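You operate a simulated robot arm through the tools that you are given. There is no shell and no other tool.

The job below is to be done with a simulated two-armed robot. You get a single attempt, and the scene is never put back.

TASK
Dry the small black can in the warmer, then flip the lever off.
Fine: lid shut while it heats; wait for the DRY lamp; the can stays inside. Set down upright: what you pick out.

It is judged by the outcome, as a careful person would: the job done as asked, and still so three seconds after it is handed in. It fails if anything else is knocked over, pushed out of place, dropped, spilled or broken. Lids that push on must go on centred and level and be pressed home; caps that screw on are set level and turned clockwise until they are tight.

THE ROBOT
Two 7-joint arms with two-finger grippers on one trunk that stands fixed in place. Base frame: the origin is at the foot of the trunk, x ahead of it, y to its left, z up. Lengths are in mm, angles in rad, forces in N, time in s.
The left shoulder is at [24, 175, 1379], the right one opposite. With the tool pointing down near the work surface each hand reaches from about 100 to 800 mm from the base axis, measured 20 degrees to its own side. Payload 2.94 kg a hand.
The tool frame of a hand sits at the grasp point between the pads (the TCP): z along the fingers, y along the line on which they close. The tips reach 30 mm beyond it. The gripper opens to 138 mm; its body begins 109 mm behind the TCP.
Orientation is told as [roll, pitch, yaw] about the base's x, y, z axes, in that order, counted from this pose: with the fingers straight down and closing along the base's y, the tool's x points along the base's -x, its y along +y and its z along -z.

THE INTERFACE
- The arms move only by the tool nudge_tool. It takes "left_steps", "right_steps" or both (then of equal length, played together; a hand with none holds still); each is a list of rows, each a list of 6 numbers: the shift along the tool's x, y, z in mm, then the turn, a rotation vector about the tool's x, y, z in degrees. In form: [[x, y, z, ax, ay, az], ...]. A call has 1 to 20 rows; each row shifts and turns the commanded pose from where the row before left it, along the tool's axes as they then stand. "left_fingers" and "right_fingers" are, for a hand that has rows, the gripper command, from -1 (shut) to 1 (fully open), values between in proportion, set as the call begins (left out, the last holds). A row lasts 0.2 s, in which the tool goes at most 50 mm and 0.15 rad; a call with a longer step from one row to the next is refused whole, and so is a gripper value outside its range. Where a pose cannot be reached the arm comes as near as it can. A force on the tool above 90 N (or 10 N above the force at the start of the call, whichever is more), or a blocked arm, ends the call early, and 0.2 s more pass. Each finger travels about 45 mm/s and halts on what it meets, pressing with about 41 N; the grip force reading is that of the motor and also rises with nothing between the fingers. The clock runs only during rows and for 0.2 s after the last one: add rows that do not move to give the fingers time. It gives the time, the measured TCP pose, the force on the tool (base axes), the opening and the grip force at its end, in the units of the frame above (readings bear some noise), with the torque about the TCP (base axes, N m) and any sound that the robot's microphone picked up.
- Cameras (640 x 400 px; columns grow to the right, rows downward): "scene" is now at [58.3, -32.7, 1849.3]; the picture's right is [-0.39, -0.92, -0.00], its down [-0.71, 0.30, -0.64] and it looks along [0.59, -0.25, -0.77] (base axes); focal length 338 px, centre (320, 200). "left" rides on the left gripper at [71, -19, -146] in its tool frame; the picture's right is [0.26, 0.97, 0.00], its down [-0.85, 0.23, -0.48] and it looks along [-0.46, 0.12, 0.88] (tool axes); focal length 280 px, centre (320, 200). "right" rides on the right gripper at [71, 19, -146] in its tool frame; the picture's right is [-0.26, 0.96, 0.00], its down [-0.85, -0.23, -0.48] and it looks along [-0.46, -0.12, 0.88] (tool axes); focal length 280 px, centre (320, 200). There is no depth. A picture from a camera that has moved, and an enlarged one, comes with that camera's place and axes in the base frame and with its lens.
- snapshot(camera): a new picture of that camera. The clock stands still meanwhile.
- lift_body(by): moves the trunk up (or, below 0, down) by that many mm; the arms and the scene camera ride with it, the base frame stays. It gives what a move gives, with no picture.
- pan_tilt(pan, tilt): turns the head with the scene camera to pan (to the left, within 2.094 rad either way) and tilt (down, from -0.506 to 1.204), counted from straight ahead of the robot (the tilt from the chest, where the trunk bows). It gives what a move gives.
- close_up(camera, box): a new picture of the part [left, top, right, bottom] of that camera's present view, enlarged. The clock stands still meanwhile.
- job_done(): hands the job in; it is judged then, once.

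Places have to be worked out from the pictures, the camera data and where the tool is seen. Open the grippers and draw the arms clear of the work before you hand the job in, unless the task says otherwise.

The tools are called by a JSON object that holds its "op" and its "data". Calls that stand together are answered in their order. nudge_tool: Moves the arms, as the interface text tells. Its arguments: {"type":"object","properties":{"left_steps":{"type":"array","items":{"type":"array","items":{"type":"number"}}},"left_fingers":{"type":"number"},"right_steps":{"type":"array","items":{"type":"array","items":{"type":"number"}}},"right_fingers":{"type":"number"}},"required":[]} The other tools are called the same way: lift_body (by) moves the trunk up or down; pan_tilt (pan, tilt) turns the head that bears the scene camera; snapshot (camera) takes a picture; close_up (camera, box) takes an enlarged picture of a part of a camera's view; job_done () hands the job in.

At the start:

```text
time_s: 0.0
left_position: [510.6, 19.1, 1227.6]
left_orientation: [0.001, 0.0, 0.0]
left_ft_force: [0.0, 0.3, 0.3]
left_wrist_torque: [-0.01, 0.02, 0.04]
left_grip_width: 138.0
left_finger_force: 0.0
right_position: [523.3, -506.3, 1200.0]
right_orientation: [0.0, 0.0, -0.002]
right_ft_force: [-0.4, 0.4, -0.6]
right_wrist_torque: [-0.01, -0.02, 0.03]
right_grip_width: 138.2
right_finger_force: 0.0
trunk travel left (down, up): [-550.0, 184.0]
head pan, tilt (commanded): [-0.4, 0.88]
```

scene: 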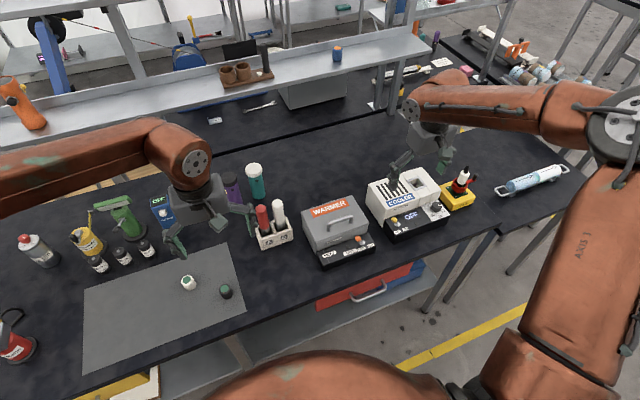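
right: 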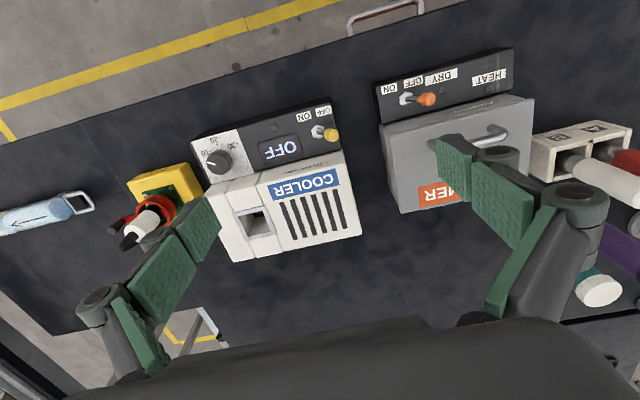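
left: 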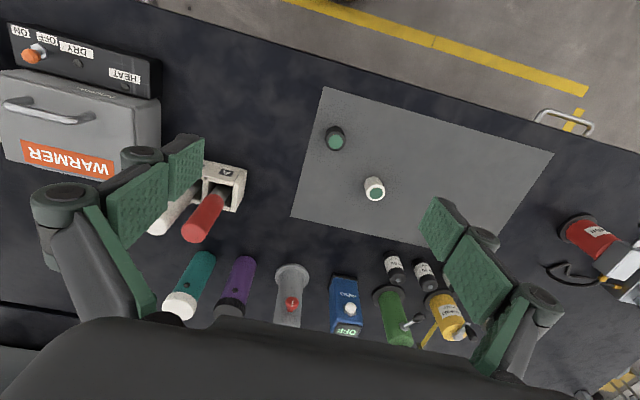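

The pictures show the warmer with its lever panel, a grey mat with two small cans (one black, one white), and other items. I look closer at the mat and the warmer before moving.

{"op": "close_up", "data": {"camera": "scene", "box": [280, 180, 400, 280]}}

{"op": "close_up", "data": {"camera": "scene", "box": [140, 240, 260, 320]}}

{"op": "close_up", "data": {"camera": "left", "box": [280, 80, 440, 220]}}

{"op": "close_up", "data": {"camera": "right", "box": [360, 40, 560, 220]}}

{"op": "close_up", "data": {"camera": "left", "box": [0, 0, 200, 200]}}

```text
4.00 times, centred on (340, 230) of scene
camera zoom: at [58.3, -32.7, 1849.3], right [-0.39, -0.92, 0.0], down [-0.71, 0.3, -0.64], along [0.59, -0.25, -0.77], focal length 1350 px, centre (240, 80)
```

zoom: 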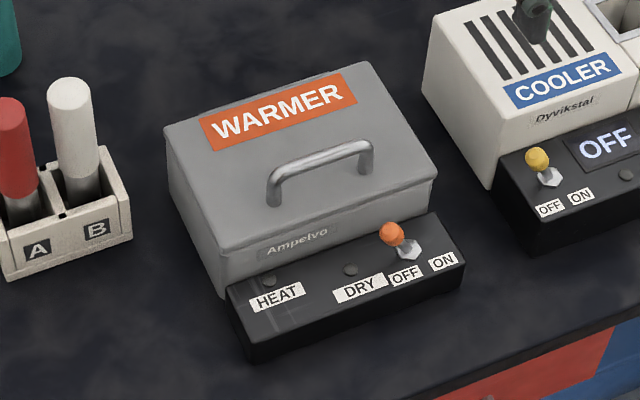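

```text
5.00 times, centred on (200, 280) of scene
camera zoom: at [58.3, -32.7, 1849.3], right [-0.39, -0.92, 0.0], down [-0.71, 0.3, -0.64], along [0.59, -0.25, -0.77], focal length 1688 px, centre (920, -200)
```

zoom: 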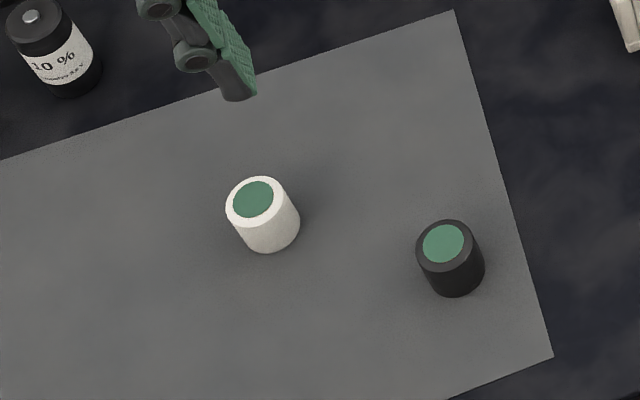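

```text
2.86 times, centred on (360, 150) of left
camera zoom: at [439.1, 0.1, 1374.0], right [-0.26, 0.97, 0.0], down [0.85, 0.23, 0.48], along [0.46, 0.12, -0.88], focal length 801 px, centre (206, 343)
```

zoom: 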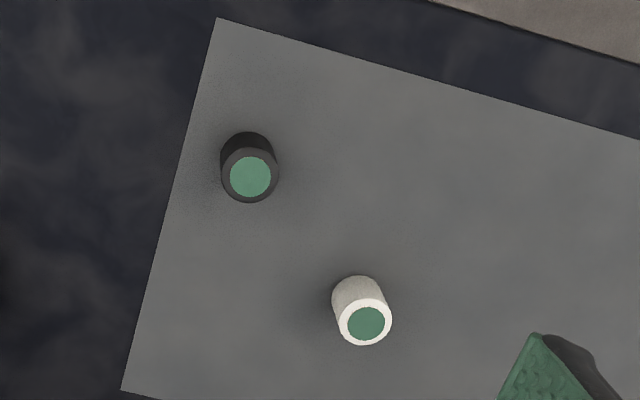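

```text
2.22 times, centred on (460, 130) of right
camera zoom: at [453.3, -486.8, 1345.2], right [0.26, 0.96, 0.0], down [0.85, -0.23, 0.48], along [0.46, -0.12, -0.88], focal length 623 px, centre (9, 356)
```

zoom: 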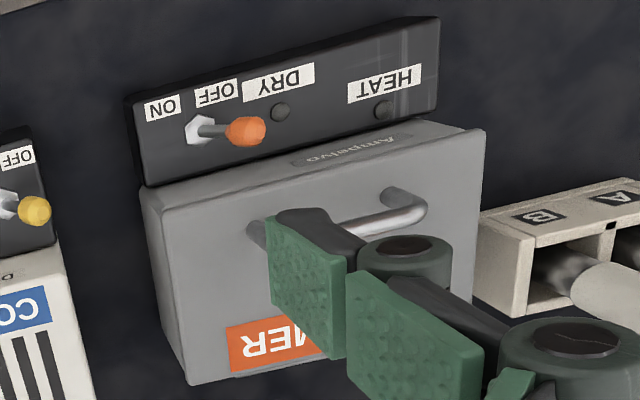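

```text
2.00 times, centred on (100, 100) of left
camera zoom: at [439.1, 0.1, 1374.0], right [-0.26, 0.97, 0.0], down [0.85, 0.23, 0.48], along [0.46, 0.12, -0.88], focal length 561 px, centre (760, 400)
```

zoom: 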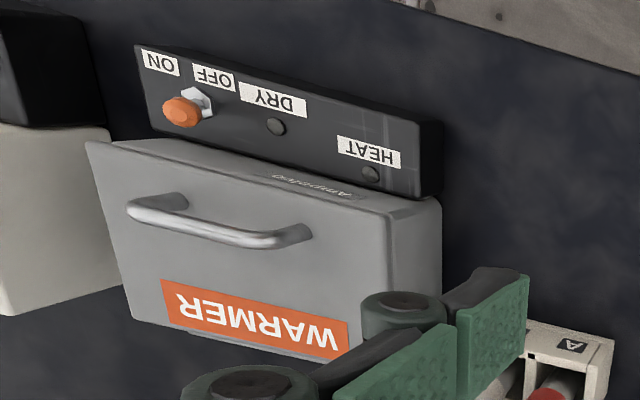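

I estimate the black can at about (568, 60, top 913), the warmer's handle bar at about (607, -330, 999) running along y, and the lever tip at about (547, -368, 960). I zoom further to see how the lid is fixed and how the lever stands.

{"op": "close_up", "data": {"camera": "scene", "box": [295, 190, 375, 240]}}

{"op": "close_up", "data": {"camera": "scene", "box": [315, 225, 379, 265]}}

{"op": "close_up", "data": {"camera": "left", "box": [0, 60, 160, 160]}}

{"op": "close_up", "data": {"camera": "right", "box": [370, 40, 530, 140]}}

```text
8.00 times, centred on (335, 215) of scene
camera zoom: at [58.3, -32.7, 1849.3], right [-0.39, -0.92, 0.0], down [-0.71, 0.3, -0.64], along [0.59, -0.25, -0.77], focal length 2700 px, centre (200, 80)
```

zoom: 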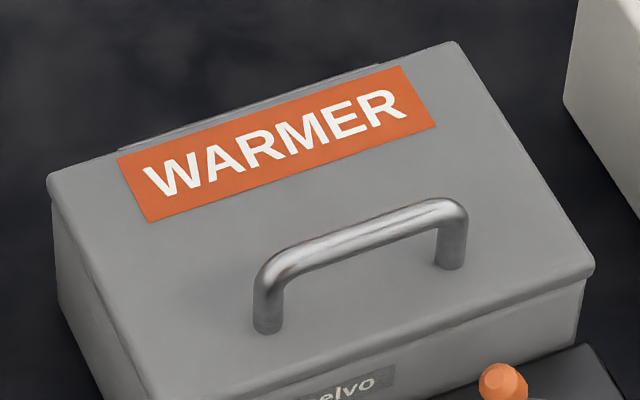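

```text
10.00 times, centred on (347, 245) of scene
camera zoom: at [58.3, -32.7, 1849.3], right [-0.39, -0.92, 0.0], down [-0.71, 0.3, -0.64], along [0.59, -0.25, -0.77], focal length 3376 px, centre (50, -250)
```

zoom: 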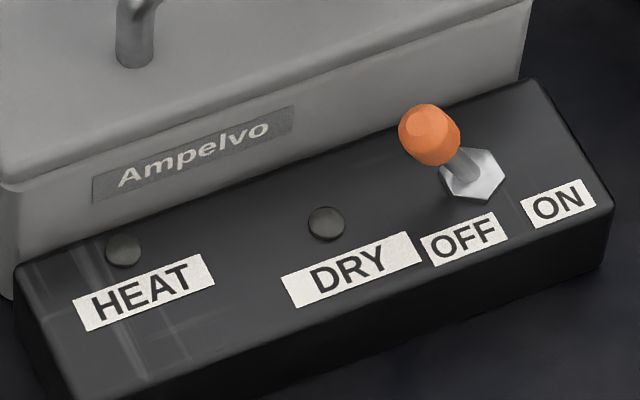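

```text
4.00 times, centred on (80, 110) of left
camera zoom: at [439.1, 0.1, 1374.0], right [-0.26, 0.97, 0.0], down [0.85, 0.23, 0.48], along [0.46, 0.12, -0.88], focal length 1122 px, centre (1280, 560)
```

zoom: 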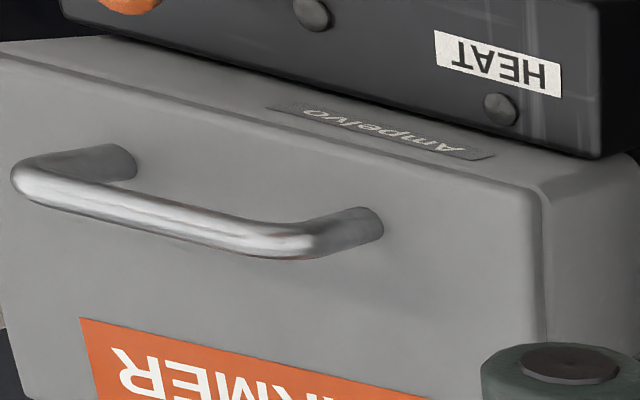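

```text
4.00 times, centred on (450, 90) of right
camera zoom: at [453.3, -486.8, 1345.2], right [0.26, 0.96, 0.0], down [0.85, -0.23, 0.48], along [0.46, -0.12, -0.88], focal length 1122 px, centre (-200, 640)
```

zoom: 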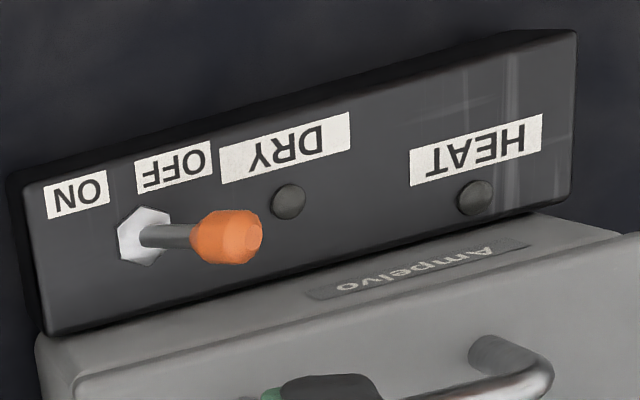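

The back edge of the lid shows a hinge rod, so the lid is hinged at the rear (x ≈ 710, lid top z ≈ 962, lid spanning x 583–710, y -427 to -240). I take the right hand above the handle and yaw it 90° so that the fingers close along x.

{"op": "nudge_tool", "data": {"right_steps": [[-16.8, 36.8, 14, 0, 0, 0], [-16.8, 36.8, 14, 0, 0, 0], [-16.8, 36.8, 14, 0, 0, 0], [-16.8, 36.8, 14, 0, 0, 0], [-16.8, 36.8, 14, 0, 0, 0], [0, 0, 0, 0, 0, -8.19], [0, 0, 0, 0, 0, -8.19], [0, 0, 0, 0, 0, -8.18], [0, 0, 0, 0, 0, -8.18], [0, 0, 0, 0, 0, -8.18], [0, 0, 0, 0, 0, -8.18], [0, 0, 0, 0, 0, -8.18], [0, 0, 0, 0, 0, -8.18], [0, 0, 0, 0, 0, -8.18], [0, 0, 0, 0, 0, -8.18], [0, 0, 0, 0, 0, -8.18], [0, 0, 0, 0, 0, 0]], "right_fingers": -0.2}}

```text
time_s: 3.6
left_position: [510.7, 18.0, 1227.4]
left_orientation: [-0.001, 0.001, 0.001]
left_ft_force: [-1.3, -0.5, 0.9]
left_wrist_torque: [-0.02, 0.01, 0.0]
left_grip_width: 137.9
left_finger_force: 0.1
right_position: [550.9, -344.5, 1155.1]
right_orientation: [-0.002, -0.003, 1.574]
right_ft_force: [-0.2, -0.4, 0.1]
right_wrist_torque: [0.02, -0.01, 0.03]
right_grip_width: 55.4
right_finger_force: 0.0
right hand out of reach, approached as far as the arm can: row 3, 4, 5
trunk travel left (down, up): [-550.0, 184.0]
head pan, tilt (commanded): [-0.4, 0.88]
```

The right hand stopped short at (551, -344, 1155) with the yaw done. I look at the view before I move on toward the handle.

{"op": "snapshot", "data": {"camera": "scene"}}

{"op": "snapshot", "data": {"camera": "right"}}

{"op": "snapshot", "data": {"camera": "left"}}

```text
taken
camera scene: at [58.3, -32.5, 1849.3], right [-0.39, -0.92, 0.0], down [-0.71, 0.3, -0.64], along [0.59, -0.25, -0.77], focal length 338 px, centre (320, 200)
```

scene: 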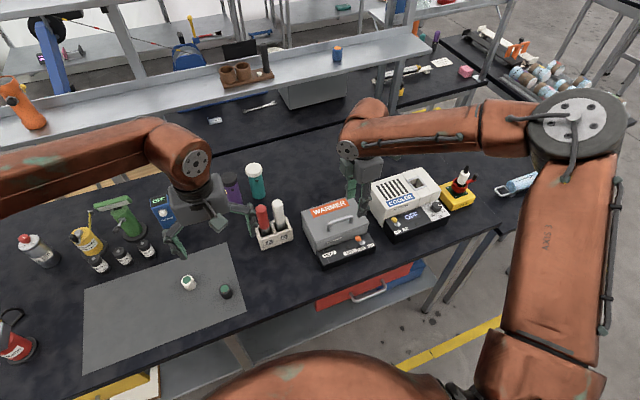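

```text
taken
camera right: at [531.1, -415.3, 1301.4], right [-0.97, 0.26, 0.0], down [0.23, 0.85, 0.48], along [0.13, 0.46, -0.88], focal length 280 px, centre (320, 200)
```

right: 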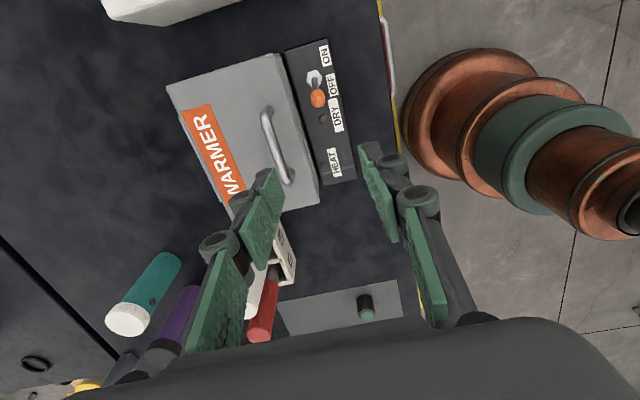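

```text
taken
camera left: at [439.1, 0.2, 1374.0], right [-0.26, 0.97, 0.0], down [0.85, 0.23, 0.48], along [0.46, 0.12, -0.88], focal length 280 px, centre (320, 200)
```

left: 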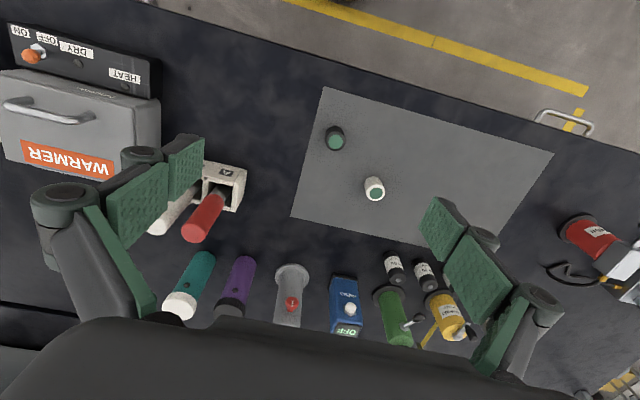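

The yawed right gripper hangs in front-left of the handle. I now shift it +x 56, +y 20 and go down to about z 1090.

{"op": "nudge_tool", "data": {"right_steps": [[0, 0, 30, 0, 0, 0], [0, 0, 30, 0, 0, 0], [-5, -14, 0, 0, 0, 0], [-5, -14, 0, 0, 0, 0], [-5, -14, 0, 0, 0, 0], [-4.5, -14, 0, 0, 0, 0], [0, 0, 0, 0, 0, 0]]}}

```text
time_s: 5.2
left_position: [510.3, 19.9, 1227.2]
left_orientation: [0.0, 0.0, 0.0]
left_ft_force: [0.8, 0.0, 0.1]
left_wrist_torque: [-0.01, 0.02, -0.02]
left_grip_width: 138.1
left_finger_force: 0.1
right_position: [538.0, -353.5, 1124.0]
right_orientation: [-0.002, -0.001, 1.572]
right_ft_force: [-0.7, 1.0, 0.4]
right_wrist_torque: [0.03, 0.02, -0.02]
right_grip_width: 55.1
right_finger_force: 0.2
right hand out of reach, approached as far as the arm can: row 1, 2, 3, 4, 5, 6
trunk travel left (down, up): [-550.0, 184.0]
head pan, tilt (commanded): [-0.4, 0.88]
```

The arm reports it is out of reach well inside the stated range, so it is likely a posture limit rather than full extension. I probe gently: up first, then forward, watching which way is free.

{"op": "nudge_tool", "data": {"right_steps": [[0, 0, -40, 0, 0, 0], [0, 0, -40, 0, 0, 0], [0, 0, -40, 0, 0, 0], [0, -20, 0, 0, 0, 0], [0, -20, 0, 0, 0, 0], [0, -20, 0, 0, 0, 0], [0, 0, 0, 0, 0, 0]]}}

```text
time_s: 6.8
left_position: [510.8, 19.2, 1228.4]
left_orientation: [-0.001, 0.0, 0.001]
left_ft_force: [0.1, -0.3, -0.4]
left_wrist_torque: [-0.01, 0.05, -0.01]
left_grip_width: 138.2
left_finger_force: 0.1
right_position: [585.8, -359.6, 1247.4]
right_orientation: [-0.001, 0.001, 1.569]
right_ft_force: [0.4, -0.2, -0.2]
right_wrist_torque: [0.02, 0.02, -0.01]
right_grip_width: 54.9
right_finger_force: 0.2
right hand out of reach, approached as far as the arm can: row 6
trunk travel left (down, up): [-550.0, 184.0]
head pan, tilt (commanded): [-0.4, 0.88]
```

Going up freed the forward motion, so reach grows when the hand is higher relative to the shoulder; lowering the trunk should help. I lower it by 100 (both hands remain well above everything) and see how the hands ride.

{"op": "lift_body", "data": {"by": -100}}

```text
time_s: 8.1
left_position: [509.3, 19.0, 1127.1]
left_orientation: [-0.001, 0.0, 0.0]
left_ft_force: [-0.5, 0.0, -0.2]
left_wrist_torque: [-0.02, -0.01, 0.02]
left_grip_width: 137.7
left_finger_force: 0.0
right_position: [584.1, -360.6, 1148.8]
right_orientation: [0.0, -0.001, 1.571]
right_ft_force: [-0.3, 0.5, 0.2]
right_wrist_torque: [0.0, 0.0, -0.01]
right_grip_width: 55.1
right_finger_force: 0.0
trunk travel left (down, up): [-450.0, 284.0]
head pan, tilt (commanded): [-0.4, 0.88]
```

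The trunk moves straight down with no forward shift. I test how far forward the right hand gets with a higher position relative to the shoulder.

{"op": "nudge_tool", "data": {"right_steps": [[0, 0, -45, 0, 0, 0], [0, 0, -45, 0, 0, 0], [0, -20, 0, 0, 0, 0], [0, -20, 0, 0, 0, 0], [0, -20, 0, 0, 0, 0], [0, -20, 0, 0, 0, 0], [0, 0, 0, 0, 0, 0]]}}

{"op": "snapshot", "data": {"camera": "scene"}}

```text
time_s: 9.7
left_position: [510.5, 18.9, 1128.0]
left_orientation: [0.0, -0.001, 0.001]
left_ft_force: [0.4, 0.2, -0.2]
left_wrist_torque: [-0.04, 0.0, 0.0]
left_grip_width: 137.9
left_finger_force: 0.0
right_position: [606.2, -376.8, 1228.9]
right_orientation: [-0.002, 0.0, 1.568]
right_ft_force: [0.3, -0.3, -0.3]
right_wrist_torque: [0.01, 0.01, -0.02]
right_grip_width: 55.1
right_finger_force: 0.0
right hand out of reach, approached as far as the arm can: row 3, 4, 5, 6
trunk travel left (down, up): [-450.0, 284.0]
head pan, tilt (commanded): [-0.4, 0.88]
```

```text
taken
camera scene: at [77.7, -31.8, 1749.5], right [-0.39, -0.92, 0.0], down [-0.71, 0.3, -0.64], along [0.59, -0.25, -0.77], focal length 338 px, centre (320, 200)
```

scene: 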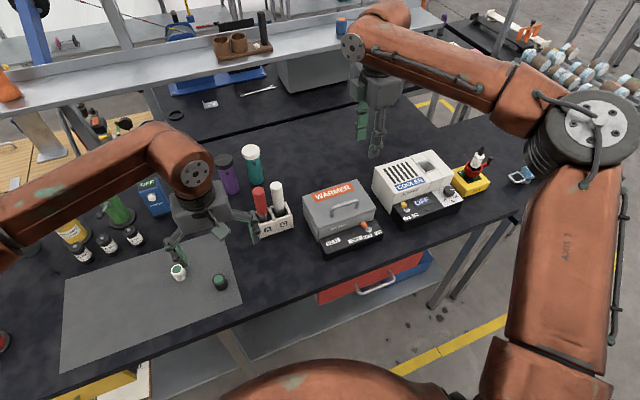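

The hand's far limit follows a sphere around the shoulder though the elbow looks bent; I want to see the arm's actual posture. I zoom at the right arm.

{"op": "pan_tilt", "data": {"pan": -0.8, "tilt": 0.5}}

{"op": "snapshot", "data": {"camera": "scene"}}

{"op": "pan_tilt", "data": {"pan": -0.4, "tilt": 0.3}}

{"op": "snapshot", "data": {"camera": "scene"}}

```text
time_s: 10.6
left_position: [510.5, 18.2, 1127.4]
left_orientation: [0.0, -0.001, 0.0]
left_ft_force: [0.5, -0.5, 0.7]
left_wrist_torque: [-0.01, -0.01, -0.03]
left_grip_width: 138.1
left_finger_force: 0.1
right_position: [606.2, -376.7, 1228.7]
right_orientation: [-0.001, 0.0, 1.57]
right_ft_force: [0.1, 0.9, -0.3]
right_wrist_torque: [0.0, -0.01, 0.04]
right_grip_width: 55.3
right_finger_force: 0.0
trunk travel left (down, up): [-450.0, 284.0]
head pan, tilt (commanded): [-0.799, 0.499]
```

```text
taken
camera scene: at [70.8, -67.8, 1781.7], right [-0.72, -0.7, 0.0], down [-0.33, 0.34, -0.88], along [0.61, -0.63, -0.48], focal length 338 px, centre (320, 200)
```

scene: 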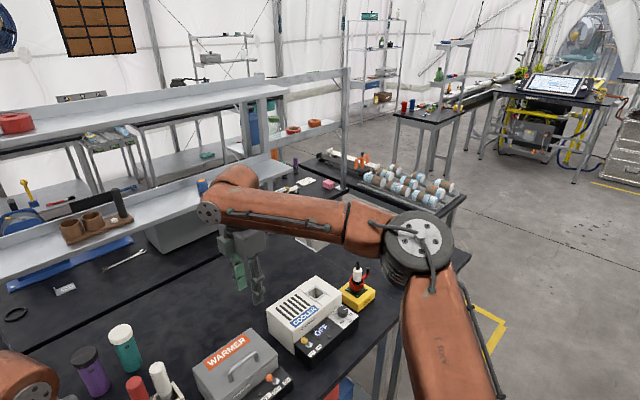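

```text
time_s: 11.5
left_position: [509.3, 18.3, 1128.3]
left_orientation: [-0.001, 0.0, 0.0]
left_ft_force: [-0.2, -0.7, 0.1]
left_wrist_torque: [-0.04, 0.0, 0.02]
left_grip_width: 138.1
left_finger_force: 0.0
right_position: [605.4, -376.5, 1227.6]
right_orientation: [-0.003, 0.002, 1.57]
right_ft_force: [0.6, -0.3, 0.5]
right_wrist_torque: [-0.02, -0.02, 0.0]
right_grip_width: 55.4
right_finger_force: 0.1
trunk travel left (down, up): [-450.0, 284.0]
head pan, tilt (commanded): [-0.4, 0.3]
```

```text
taken
camera scene: at [93.4, -39.2, 1800.1], right [-0.39, -0.92, 0.0], down [-0.27, 0.12, -0.95], along [0.88, -0.37, -0.3], focal length 338 px, centre (320, 200)
```

scene: 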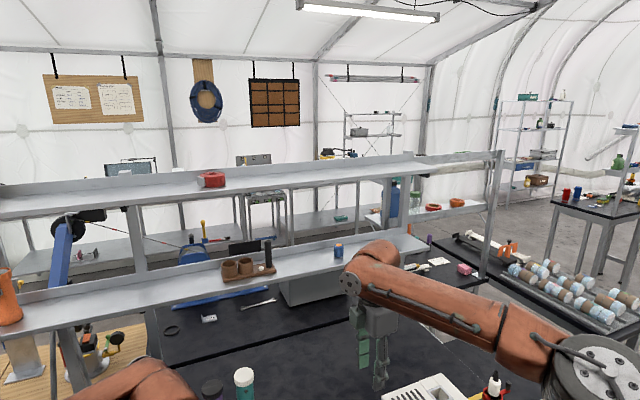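

The elbow is clearly bent at a right angle, so the arm is not at full extension. I test small steps with pauses, to tell a solver lag from a hard limit.

{"op": "nudge_tool", "data": {"right_steps": [[0, -5, 0, 0, 0, 0], [0, 0, 0, 0, 0, 0], [0, -5, 0, 0, 0, 0], [0, 0, 0, 0, 0, 0], [0, -5, 0, 0, 0, 0], [0, 0, 0, 0, 0, 0]]}}

```text
time_s: 12.9
left_position: [510.8, 18.5, 1127.5]
left_orientation: [0.001, 0.001, 0.0]
left_ft_force: [-0.5, -0.1, 0.2]
left_wrist_torque: [0.0, -0.01, 0.05]
left_grip_width: 137.7
left_finger_force: 0.0
right_position: [606.6, -380.0, 1229.4]
right_orientation: [-0.002, -0.002, 1.57]
right_ft_force: [0.3, 0.3, 0.3]
right_wrist_torque: [0.0, 0.02, -0.02]
right_grip_width: 55.2
right_finger_force: 0.1
right hand out of reach, approached as far as the arm can: row 1, 3, 5
trunk travel left (down, up): [-450.0, 284.0]
head pan, tilt (commanded): [-0.4, 0.3]
```

A hard limit holds for +x here, sliding toward -y. I test motion toward -y (right) and then forward, to see if the limit is tied to closeness to the midline.

{"op": "nudge_tool", "data": {"right_steps": [[40, 0, 0, 0, 0, 0], [40, 0, 0, 0, 0, 0], [40, 0, 0, 0, 0, 0], [0, -20, 0, 0, 0, 0], [0, -20, 0, 0, 0, 0], [0, -20, 0, 0, 0, 0], [0, -20, 0, 0, 0, 0], [0, 0, 0, 0, 0, 0]]}}

```text
time_s: 14.7
left_position: [510.9, 17.9, 1127.7]
left_orientation: [0.0, 0.0, 0.001]
left_ft_force: [-0.3, -0.7, 0.8]
left_wrist_torque: [-0.02, -0.03, 0.03]
left_grip_width: 138.0
left_finger_force: 0.1
right_position: [619.7, -499.0, 1229.8]
right_orientation: [-0.001, -0.001, 1.569]
right_ft_force: [0.6, 0.1, 0.2]
right_wrist_torque: [-0.02, -0.01, 0.02]
right_grip_width: 55.4
right_finger_force: 0.1
right hand out of reach, approached as far as the arm can: row 4, 5, 6, 7
trunk travel left (down, up): [-450.0, 284.0]
head pan, tilt (commanded): [-0.4, 0.3]
```

The limit looks like a posture limit depending on x. I retreat toward the robot, go lower (tips stay above everything), and probe forward again from there.

{"op": "nudge_tool", "data": {"right_steps": [[0, 40, 0, 0, 0, 0], [0, 40, 0, 0, 0, 0], [-20, 40, 20, 0, 0, 0], [-25, 30, 30, 0, 0, 0], [-25, 0, 40, 0, 0, 0], [0, 0, 40, 0, 0, 0], [0, 0, 20, 0, 0, 0], [0, -20, 0, 0, 0, 0], [0, -20, 0, 0, 0, 0], [0, -20, 0, 0, 0, 0], [0, -20, 0, 0, 0, 0], [0, -20, 0, 0, 0, 0], [0, -20, 0, 0, 0, 0], [0, 0, 0, 0, 0, 0]]}}

```text
time_s: 17.7
left_position: [510.0, 19.3, 1128.3]
left_orientation: [0.001, 0.0, 0.0]
left_ft_force: [-1.2, 0.0, 0.7]
left_wrist_torque: [-0.03, 0.0, 0.03]
left_grip_width: 137.9
left_finger_force: 0.0
right_position: [585.9, -431.0, 1081.6]
right_orientation: [0.002, 0.0, 1.57]
right_ft_force: [0.9, -0.1, 0.2]
right_wrist_torque: [-0.02, -0.03, 0.01]
right_grip_width: 55.6
right_finger_force: 0.1
trunk travel left (down, up): [-450.0, 284.0]
head pan, tilt (commanded): [-0.4, 0.3]
```

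No limit this time: the hand is at (586, -431, 1082). I continue left toward y ≈ -330 and forward to x ≈ 607 at this height.

{"op": "nudge_tool", "data": {"right_steps": [[-25, 0, 0, 0, 0, 0], [-25, 0, 0, 0, 0, 0], [-25, 0, 0, 0, 0, 0], [-26, 0, 0, 0, 0, 0], [0, -11, 0, 0, 0, 0], [0, -10, 0, 0, 0, 0], [0, 0, 0, 0, 0, 0]]}}

```text
time_s: 19.3
left_position: [511.6, 19.4, 1126.8]
left_orientation: [-0.001, -0.001, 0.0]
left_ft_force: [0.4, 0.0, -0.1]
left_wrist_torque: [0.01, -0.02, 0.01]
left_grip_width: 137.9
left_finger_force: 0.0
right_position: [578.4, -341.3, 1089.3]
right_orientation: [0.0, -0.004, 1.571]
right_ft_force: [0.8, 0.6, 0.1]
right_wrist_torque: [0.02, 0.0, -0.02]
right_grip_width: 55.3
right_finger_force: 0.0
right hand out of reach, approached as far as the arm can: row 3, 4, 5, 6
trunk travel left (down, up): [-450.0, 284.0]
head pan, tilt (commanded): [-0.4, 0.3]
```

Reach clearly improves as the trunk gets lower (and the shoulders move forward a bit). I draw the right hand back and raise both hands before lowering the trunk further.

{"op": "nudge_tool", "data": {"right_steps": [[10, 30, -10, 0, 0, 0], [10, 30, -30, 0, 0, 0], [10, 30, -40, 0, 0, 0], [0, 0, -40, 0, 0, 0], [0, 0, 0, 0, 0, 0]], "left_steps": [[0, 0, -40, 0, 0, 0], [0, 0, -40, 0, 0, 0], [0, 0, -40, 0, 0, 0], [0, 0, -30, 0, 0, 0], [0, 0, 0, 0, 0, 0]]}}

{"op": "lift_body", "data": {"by": -120}}

```text
refused: row 3 steps farther than a row can; nothing moved
```

```text
time_s: 20.8
left_position: [510.3, 18.2, 1008.4]
left_orientation: [-0.001, -0.003, -0.001]
left_ft_force: [0.1, -0.1, 0.0]
left_wrist_torque: [0.02, -0.03, 0.0]
left_grip_width: 138.2
left_finger_force: 0.1
right_position: [577.8, -339.1, 969.3]
right_orientation: [0.006, -0.001, 1.57]
right_ft_force: [2.2, 0.5, 2.9]
right_wrist_torque: [-0.03, -0.12, 0.0]
right_grip_width: 66.7
right_finger_force: 1.4
trunk travel left (down, up): [-330.0, 404.0]
head pan, tilt (commanded): [-0.4, 0.3]
```

The arm move was refused yet the lowering went through, so the right hand rode down by 120 to z 969 and the fingers read 66.7 mm, meaning one touches something. I look at once before any further move.

{"op": "pan_tilt", "data": {"pan": -0.5, "tilt": 0.8}}

{"op": "snapshot", "data": {"camera": "scene"}}

{"op": "snapshot", "data": {"camera": "right"}}

{"op": "snapshot", "data": {"camera": "left"}}

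```text
time_s: 21.7
left_position: [510.6, 19.1, 1008.1]
left_orientation: [0.0, 0.001, -0.001]
left_ft_force: [0.8, 0.9, 0.7]
left_wrist_torque: [0.03, -0.03, 0.0]
left_grip_width: 137.9
left_finger_force: 0.0
right_position: [581.5, -340.7, 970.1]
right_orientation: [0.0, 0.001, 1.568]
right_ft_force: [2.1, -1.1, 4.5]
right_wrist_torque: [0.02, -0.06, -0.02]
right_grip_width: 67.6
right_finger_force: 2.4
trunk travel left (down, up): [-330.0, 404.0]
head pan, tilt (commanded): [-0.499, 0.799]
```

```text
taken
camera scene: at [128.4, -41.1, 1635.4], right [-0.48, -0.88, 0.0], down [-0.63, 0.34, -0.7], along [0.61, -0.33, -0.72], focal length 338 px, centre (320, 200)
```

scene: 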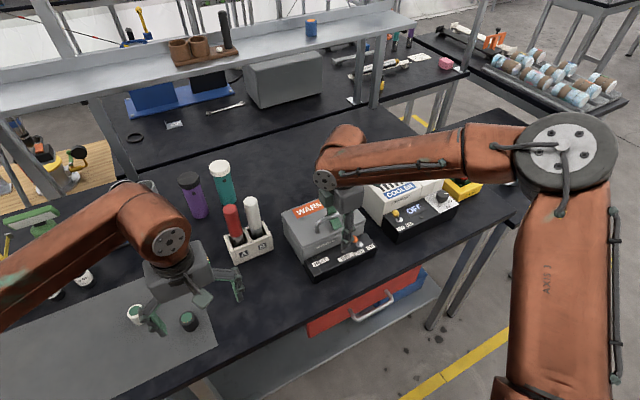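

```text
taken
camera right: at [561.0, -410.6, 1117.0], right [-0.96, 0.26, 0.0], down [0.23, 0.85, 0.48], along [0.13, 0.46, -0.88], focal length 280 px, centre (320, 200)
```

right: 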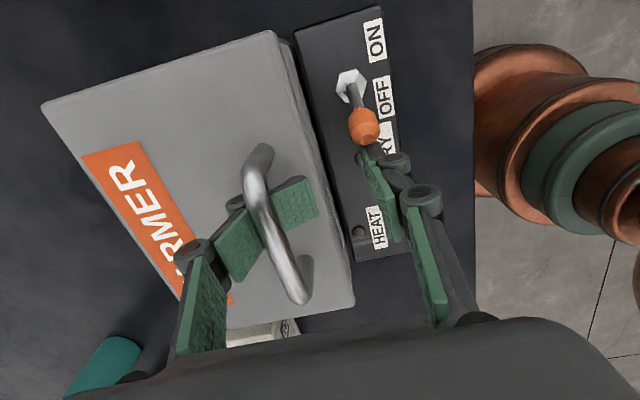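

```text
taken
camera left: at [439.0, 0.4, 1154.0], right [-0.26, 0.97, 0.0], down [0.85, 0.23, 0.48], along [0.46, 0.12, -0.88], focal length 280 px, centre (320, 200)
```

left: 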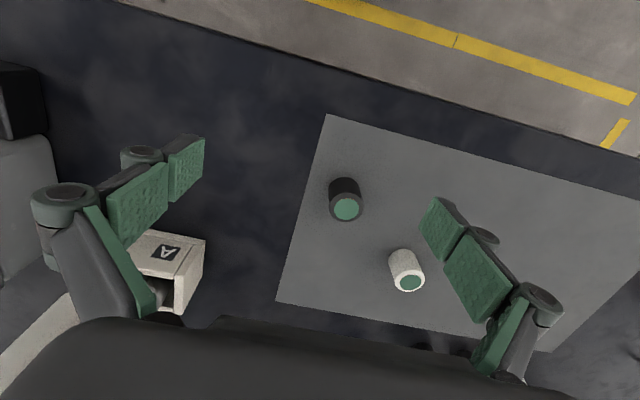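

The far finger came down on the lid and its tip bent under the handle with only about 4 N; the lever and the box look untouched. I open the fingers a little to draw that tip out from under the bar, then raise the hand.

{"op": "nudge_tool", "data": {"right_steps": [[0, 0, 0, 0, 0, 0], [0, 0, -2, 0, 0, 0], [0, 0, -3, 0, 0, 0], [0, 0, -5, 0, 0, 0], [0, 0, -5, 0, 0, 0], [0, 0, 0, 0, 0, 0]], "right_fingers": 0.3}}

{"op": "snapshot", "data": {"camera": "right"}}

```text
time_s: 23.1
left_position: [511.1, 19.0, 1007.7]
left_orientation: [0.002, 0.001, -0.001]
left_ft_force: [0.4, 0.6, 0.3]
left_wrist_torque: [0.01, 0.0, -0.02]
left_grip_width: 137.9
left_finger_force: 0.0
right_position: [581.5, -341.3, 985.5]
right_orientation: [0.0, 0.001, 1.57]
right_ft_force: [-0.3, 0.8, 2.1]
right_wrist_torque: [0.02, -0.06, -0.01]
right_grip_width: 93.4
right_finger_force: 0.3
trunk travel left (down, up): [-330.0, 404.0]
head pan, tilt (commanded): [-0.499, 0.799]
```

```text
taken
camera right: at [561.9, -411.5, 1131.7], right [-0.96, 0.26, 0.0], down [0.23, 0.85, 0.48], along [0.12, 0.46, -0.88], focal length 280 px, centre (320, 200)
```

right: 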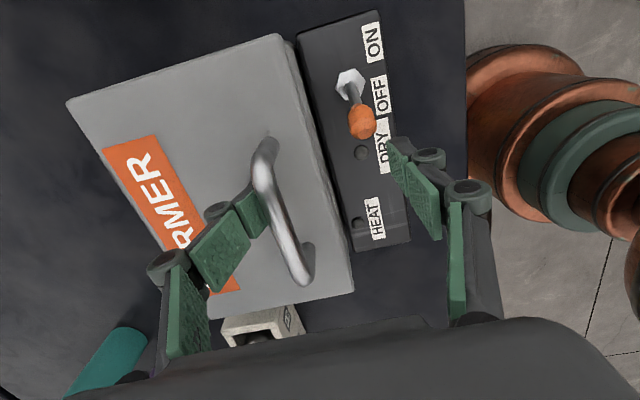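

The far finger tip is now clear behind the bar and the lever still stands at OFF. I raise the right hand straight up, and the left hand too, for clearance.

{"op": "nudge_tool", "data": {"right_steps": [[0, 0, -10, 0, 0, 0], [0, 0, -20, 0, 0, 0], [0, 0, -30, 0, 0, 0], [0, 0, -30, 0, 0, 0], [0, 0, 0, 0, 0, 0]], "left_steps": [[0, 0, -30, 0, 0, 0], [0, 0, -30, 0, 0, 0], [0, 0, -30, 0, 0, 0], [0, 0, -30, 0, 0, 0], [0, 0, 0, 0, 0, 0]]}}

{"op": "snapshot", "data": {"camera": "right"}}

{"op": "close_up", "data": {"camera": "scene", "box": [260, 160, 420, 290]}}

```text
time_s: 24.3
left_position: [510.1, 19.5, 1128.2]
left_orientation: [0.001, 0.001, -0.001]
left_ft_force: [-0.1, -0.1, 0.1]
left_wrist_torque: [-0.01, 0.04, -0.04]
left_grip_width: 137.8
left_finger_force: 0.2
right_position: [582.4, -340.6, 1073.6]
right_orientation: [0.0, -0.002, 1.568]
right_ft_force: [0.9, -1.0, -0.2]
right_wrist_torque: [-0.02, 0.02, -0.01]
right_grip_width: 89.7
right_finger_force: 0.0
trunk travel left (down, up): [-330.0, 404.0]
head pan, tilt (commanded): [-0.499, 0.799]
```

```text
taken
camera right: at [561.9, -411.1, 1219.9], right [-0.96, 0.26, 0.0], down [0.23, 0.85, 0.48], along [0.12, 0.46, -0.88], focal length 280 px, centre (320, 200)
```

right: 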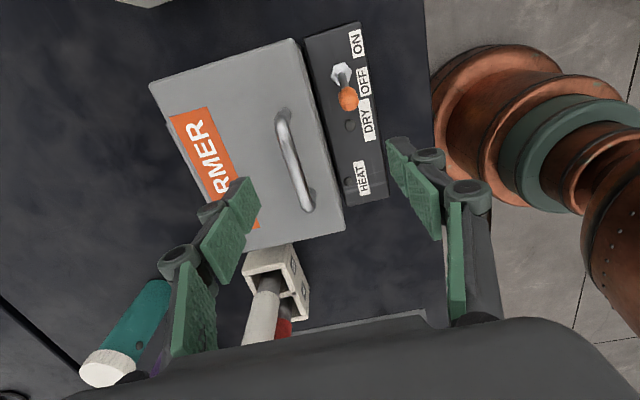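

```text
3.08 times, centred on (340, 225) of scene
camera zoom: at [129.6, -41.4, 1635.1], right [-0.48, -0.88, 0.0], down [-0.63, 0.34, -0.7], along [0.61, -0.33, -0.72], focal length 1039 px, centre (258, 123)
```

zoom: 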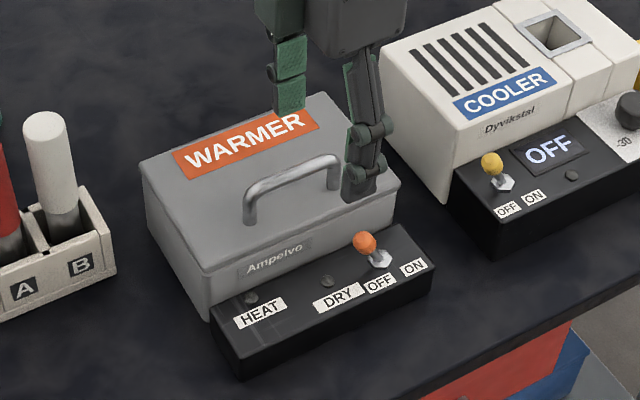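

Nothing was displaced: lid shut, lever at OFF. With the trunk now 220 lower, I try moving forward to x 607, y -330 at this safe height.

{"op": "nudge_tool", "data": {"right_steps": [[-5, -12, 0, 0, 0, 0], [-5, -13, 0, 0, 0, 0], [0, 0, 0, 0, 0, 0]]}}

```text
time_s: 25.1
left_position: [508.7, 20.1, 1129.1]
left_orientation: [0.001, 0.0, 0.0]
left_ft_force: [0.4, -0.6, -0.3]
left_wrist_torque: [0.0, -0.03, -0.02]
left_grip_width: 137.7
left_finger_force: 0.0
right_position: [605.6, -329.3, 1074.6]
right_orientation: [0.001, -0.001, 1.571]
right_ft_force: [-0.5, 0.5, 0.2]
right_wrist_torque: [0.02, -0.03, 0.01]
right_grip_width: 89.8
right_finger_force: 0.1
trunk travel left (down, up): [-330.0, 404.0]
head pan, tilt (commanded): [-0.499, 0.799]
```

Reached (606, -329, 1075). For more room to swing the lid back I raise both hands first, in a call of its own.

{"op": "nudge_tool", "data": {"right_steps": [[0, 0, -40, 0, 0, 0], [0, 0, -40, 0, 0, 0], [0, 0, -40, 0, 0, 0], [0, 0, -30, 0, 0, 0], [0, 0, 0, 0, 0, 0]], "left_steps": [[0, 0, -30, 0, 0, 0], [0, 0, -30, 0, 0, 0], [0, 0, -30, 0, 0, 0], [0, 0, -10, 0, 0, 0], [0, 0, 0, 0, 0, 0]]}}

```text
time_s: 26.3
left_position: [510.2, 17.2, 1227.1]
left_orientation: [0.0, 0.002, 0.001]
left_ft_force: [-0.2, -0.3, 0.0]
left_wrist_torque: [0.01, 0.02, 0.02]
left_grip_width: 138.0
left_finger_force: 0.1
right_position: [601.2, -338.9, 1203.6]
right_orientation: [0.002, 0.001, 1.568]
right_ft_force: [0.2, 0.2, -0.3]
right_wrist_torque: [-0.03, 0.0, -0.02]
right_grip_width: 89.9
right_finger_force: 0.1
right hand out of reach, approached as far as the arm can: row 3, 4
trunk travel left (down, up): [-330.0, 404.0]
head pan, tilt (commanded): [-0.499, 0.799]
```

The hands' clearance is ample (right tips at 1173, left tips at 1197). I lower the trunk another 100 so that the handle comes near shoulder height, where the reach is greatest.

{"op": "lift_body", "data": {"by": -100}}

```text
time_s: 27.6
left_position: [509.2, 19.4, 1129.2]
left_orientation: [-0.001, -0.002, 0.001]
left_ft_force: [0.1, -0.1, -0.3]
left_wrist_torque: [0.0, -0.05, 0.01]
left_grip_width: 138.1
left_finger_force: 0.1
right_position: [599.0, -338.9, 1105.8]
right_orientation: [-0.002, -0.001, 1.571]
right_ft_force: [1.1, -0.5, 0.5]
right_wrist_torque: [0.01, -0.03, -0.01]
right_grip_width: 90.0
right_finger_force: 0.1
trunk travel left (down, up): [-230.0, 504.0]
head pan, tilt (commanded): [-0.499, 0.799]
```

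Right hand is at (599, -339, 1106). I tilt the fingers 27° forward (about tool x) and set a narrower opening, so the hand can later follow the lid's arc without needing a vertical wrist far ahead.

{"op": "nudge_tool", "data": {"right_steps": [[0, 12, 0, 6.75, 0, 0], [0, 12, 0, 6.75, 0, 0], [-4, 0, 0, 6.75, 0, 0], [0, 0, 0, 6.75, 0, 0], [0, 0, 0, 0, 0, 0], [0, 0, 0, 0, 0, 0]], "right_fingers": -0.35}}

{"op": "snapshot", "data": {"camera": "right"}}

{"op": "snapshot", "data": {"camera": "scene"}}

```text
time_s: 29.0
left_position: [510.6, 19.1, 1128.0]
left_orientation: [0.001, 0.001, 0.0]
left_ft_force: [-0.4, -0.1, 0.2]
left_wrist_torque: [-0.02, -0.02, -0.01]
left_grip_width: 137.9
left_finger_force: 0.0
right_position: [574.2, -335.7, 1102.5]
right_orientation: [-0.472, 0.0, 1.57]
right_ft_force: [0.6, 0.1, -0.2]
right_wrist_torque: [0.02, 0.02, -0.01]
right_grip_width: 45.0
right_finger_force: 0.0
trunk travel left (down, up): [-230.0, 504.0]
head pan, tilt (commanded): [-0.499, 0.799]
```

```text
taken
camera right: at [490.7, -405.7, 1224.4], right [-0.86, 0.26, -0.44], down [-0.01, 0.85, 0.53], along [0.51, 0.46, -0.73], focal length 280 px, centre (320, 200)
```

right: 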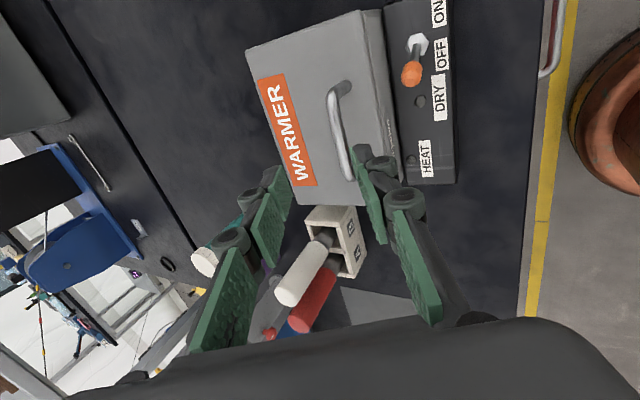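

```text
taken
camera scene: at [196.1, -41.8, 1531.9], right [-0.48, -0.88, 0.0], down [-0.63, 0.34, -0.7], along [0.61, -0.33, -0.72], focal length 338 px, centre (320, 200)
```

scene: 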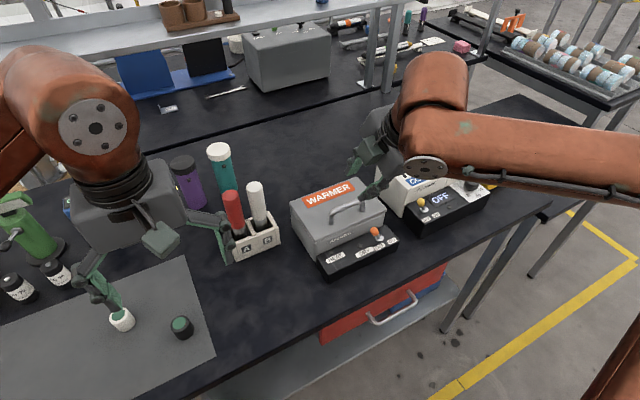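

The tilt went through and the lowered trunk moved the shoulders well forward. I zoom both cameras on the handle to refine the bar's place before approaching.

{"op": "close_up", "data": {"camera": "right", "box": [280, 60, 440, 200]}}

{"op": "close_up", "data": {"camera": "scene", "box": [280, 120, 440, 280]}}

{"op": "close_up", "data": {"camera": "left", "box": [0, 0, 160, 130]}}

```text
2.86 times, centred on (360, 130) of right
camera zoom: at [490.7, -405.7, 1224.4], right [-0.86, 0.26, -0.44], down [-0.01, 0.85, 0.53], along [0.51, 0.46, -0.73], focal length 801 px, centre (206, 400)
```

zoom: 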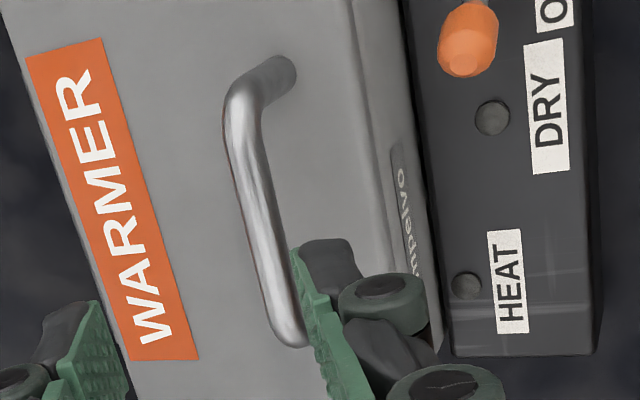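

```text
2.50 times, centred on (360, 200) of scene
camera zoom: at [196.1, -41.8, 1531.9], right [-0.48, -0.88, 0.0], down [-0.63, 0.34, -0.7], along [0.61, -0.33, -0.72], focal length 844 px, centre (220, 200)
```

zoom: 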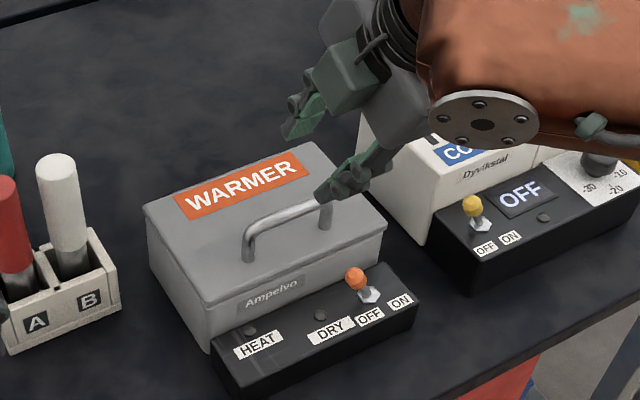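

```text
3.08 times, centred on (80, 65) of left
camera zoom: at [439.0, -0.1, 1274.0], right [-0.26, 0.97, 0.0], down [0.85, 0.23, 0.48], along [0.46, 0.12, -0.88], focal length 863 px, centre (1058, 615)
```

zoom: 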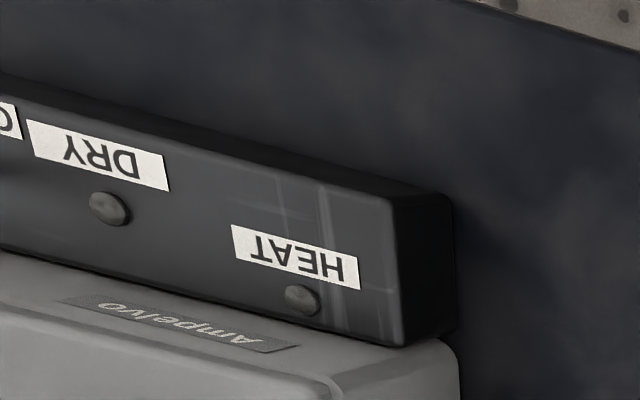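

{"op": "close_up", "data": {"camera": "scene", "box": [320, 180, 384, 220]}}

```text
10.00 times, centred on (352, 200) of scene
camera zoom: at [196.1, -41.8, 1531.9], right [-0.48, -0.88, 0.0], down [-0.63, 0.34, -0.7], along [0.61, -0.33, -0.72], focal length 3376 px, centre (0, 200)
```

zoom: 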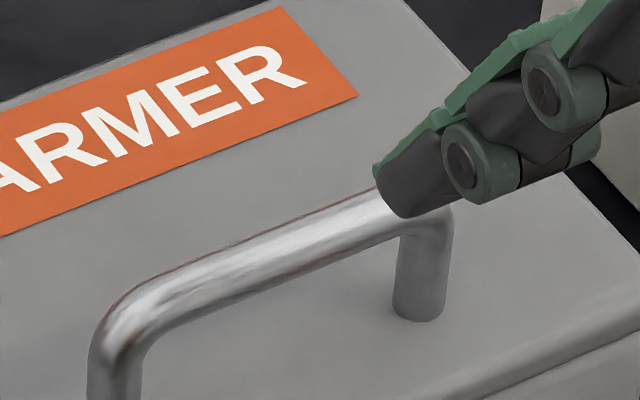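

I place the bar centre at about (605, -333, 1001), about 39 above the lid top, diameter about 12. I move to the axis line and approach along the tool axis until the bar is 14 mm beyond the TCP, with the fingers 45 mm open.

{"op": "nudge_tool", "data": {"right_steps": [[0, 9, 15, 0, 0, 0], [0, 9.2, 15.6, 0, 0, 0], [0, 0, 20, 0, 0, 0], [0, 0, 20, 0, 0, 0], [0, 0, 10, 0, 0, 0], [0, 0, 0, 0, 0, 0]]}}

{"op": "close_up", "data": {"camera": "scene", "box": [290, 130, 418, 230]}}

{"op": "snapshot", "data": {"camera": "right"}}

```text
time_s: 30.4
left_position: [511.7, 18.5, 1127.3]
left_orientation: [0.001, 0.0, 0.002]
left_ft_force: [-0.2, 0.0, 0.6]
left_wrist_torque: [-0.01, -0.02, 0.02]
left_grip_width: 138.1
left_finger_force: 0.1
right_position: [595.7, -336.0, 1023.3]
right_orientation: [-0.472, 0.001, 1.572]
right_ft_force: [0.0, -0.3, -0.4]
right_wrist_torque: [0.01, -0.01, 0.0]
right_grip_width: 44.8
right_finger_force: 0.0
trunk travel left (down, up): [-230.0, 504.0]
head pan, tilt (commanded): [-0.499, 0.799]
```

```text
4.00 times, centred on (354, 180) of scene
camera zoom: at [196.2, -41.5, 1531.9], right [-0.48, -0.88, 0.0], down [-0.63, 0.34, -0.7], along [0.61, -0.33, -0.72], focal length 1350 px, centre (184, 280)
```

zoom: 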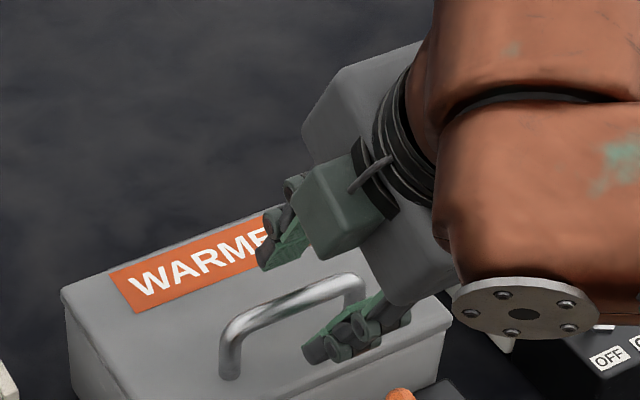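

```text
taken
camera right: at [511.9, -406.2, 1144.9], right [-0.86, 0.26, -0.44], down [-0.01, 0.85, 0.53], along [0.51, 0.46, -0.73], focal length 280 px, centre (320, 200)
```

right: 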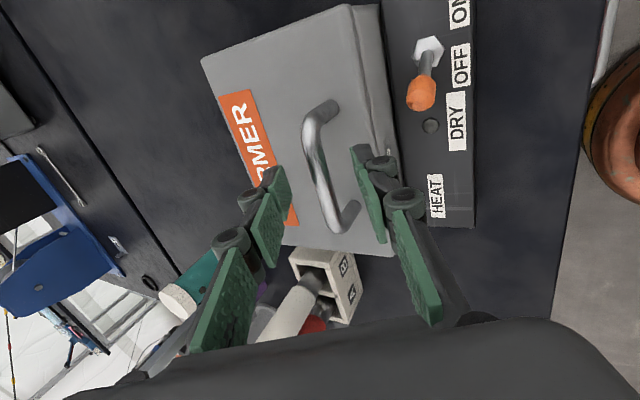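

The fingers straddle the bar as planned and clear the lever. I advance the last 10 mm and close on the bar.

{"op": "nudge_tool", "data": {"right_steps": [[0, 1, 5, 0, 0, 0], [0, 0, 5, 0, 0, 0], [0, 0, 0, 0, 0, 0]]}}

{"op": "close_up", "data": {"camera": "right", "box": [220, 60, 440, 260]}}

```text
time_s: 31.2
left_position: [510.7, 19.0, 1129.0]
left_orientation: [0.001, 0.0, 0.001]
left_ft_force: [0.2, -0.4, -0.2]
left_wrist_torque: [0.0, 0.0, -0.03]
left_grip_width: 138.3
left_finger_force: 0.1
right_position: [597.6, -335.9, 1011.8]
right_orientation: [-0.47, 0.001, 1.569]
right_ft_force: [-0.4, 0.6, 0.1]
right_wrist_torque: [0.01, -0.03, 0.0]
right_grip_width: 44.8
right_finger_force: 0.1
trunk travel left (down, up): [-230.0, 504.0]
head pan, tilt (commanded): [-0.499, 0.799]
```

```text
2.00 times, centred on (330, 160) of right
camera zoom: at [514.2, -405.8, 1133.3], right [-0.86, 0.26, -0.44], down [-0.01, 0.85, 0.53], along [0.51, 0.46, -0.73], focal length 561 px, centre (300, 280)
```

zoom: 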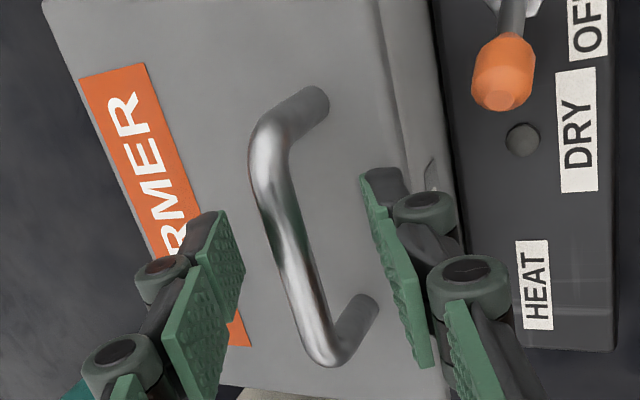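

The bar lies between the two pads. I close on it now, holding the hand still.

{"op": "nudge_tool", "data": {"right_steps": [[0, 0, 0, 0, 0, 0], [0, 0, 0, 0, 0, 0], [0, 0, 0, 0, 0, 0], [0, 0, 0, 0, 0, 0], [0, 0, 0, 0, 0, 0]], "right_fingers": -1}}

{"op": "close_up", "data": {"camera": "right", "box": [220, 60, 440, 260]}}

{"op": "close_up", "data": {"camera": "scene", "box": [290, 160, 418, 260]}}

```text
time_s: 32.4
left_position: [511.0, 18.2, 1127.5]
left_orientation: [0.001, 0.002, -0.001]
left_ft_force: [-0.1, 0.4, -0.3]
left_wrist_torque: [0.02, 0.03, 0.01]
left_grip_width: 137.9
left_finger_force: 0.1
right_position: [600.7, -335.1, 1012.2]
right_orientation: [-0.474, 0.001, 1.571]
right_ft_force: [13.2, -1.5, 5.3]
right_wrist_torque: [0.16, -0.18, -0.3]
right_grip_width: 10.4
right_finger_force: 37.7
trunk travel left (down, up): [-230.0, 504.0]
head pan, tilt (commanded): [-0.499, 0.799]
```

```text
2.00 times, centred on (330, 160) of right
camera zoom: at [515.8, -405.8, 1133.8], right [-0.86, 0.26, -0.44], down [-0.01, 0.85, 0.53], along [0.51, 0.46, -0.73], focal length 561 px, centre (300, 280)
```

zoom: 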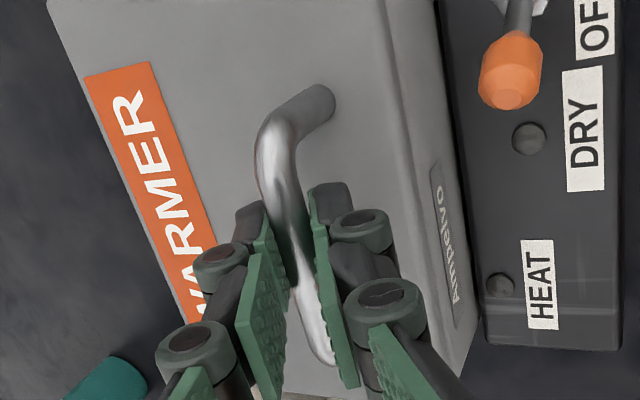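

```text
4.00 times, centred on (354, 210) of scene
camera zoom: at [197.7, -41.6, 1531.8], right [-0.48, -0.88, 0.0], down [-0.63, 0.34, -0.7], along [0.61, -0.33, -0.72], focal length 1350 px, centre (184, 160)
```

zoom: 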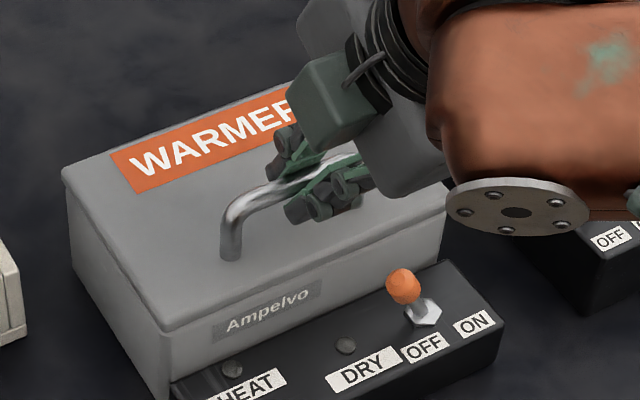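

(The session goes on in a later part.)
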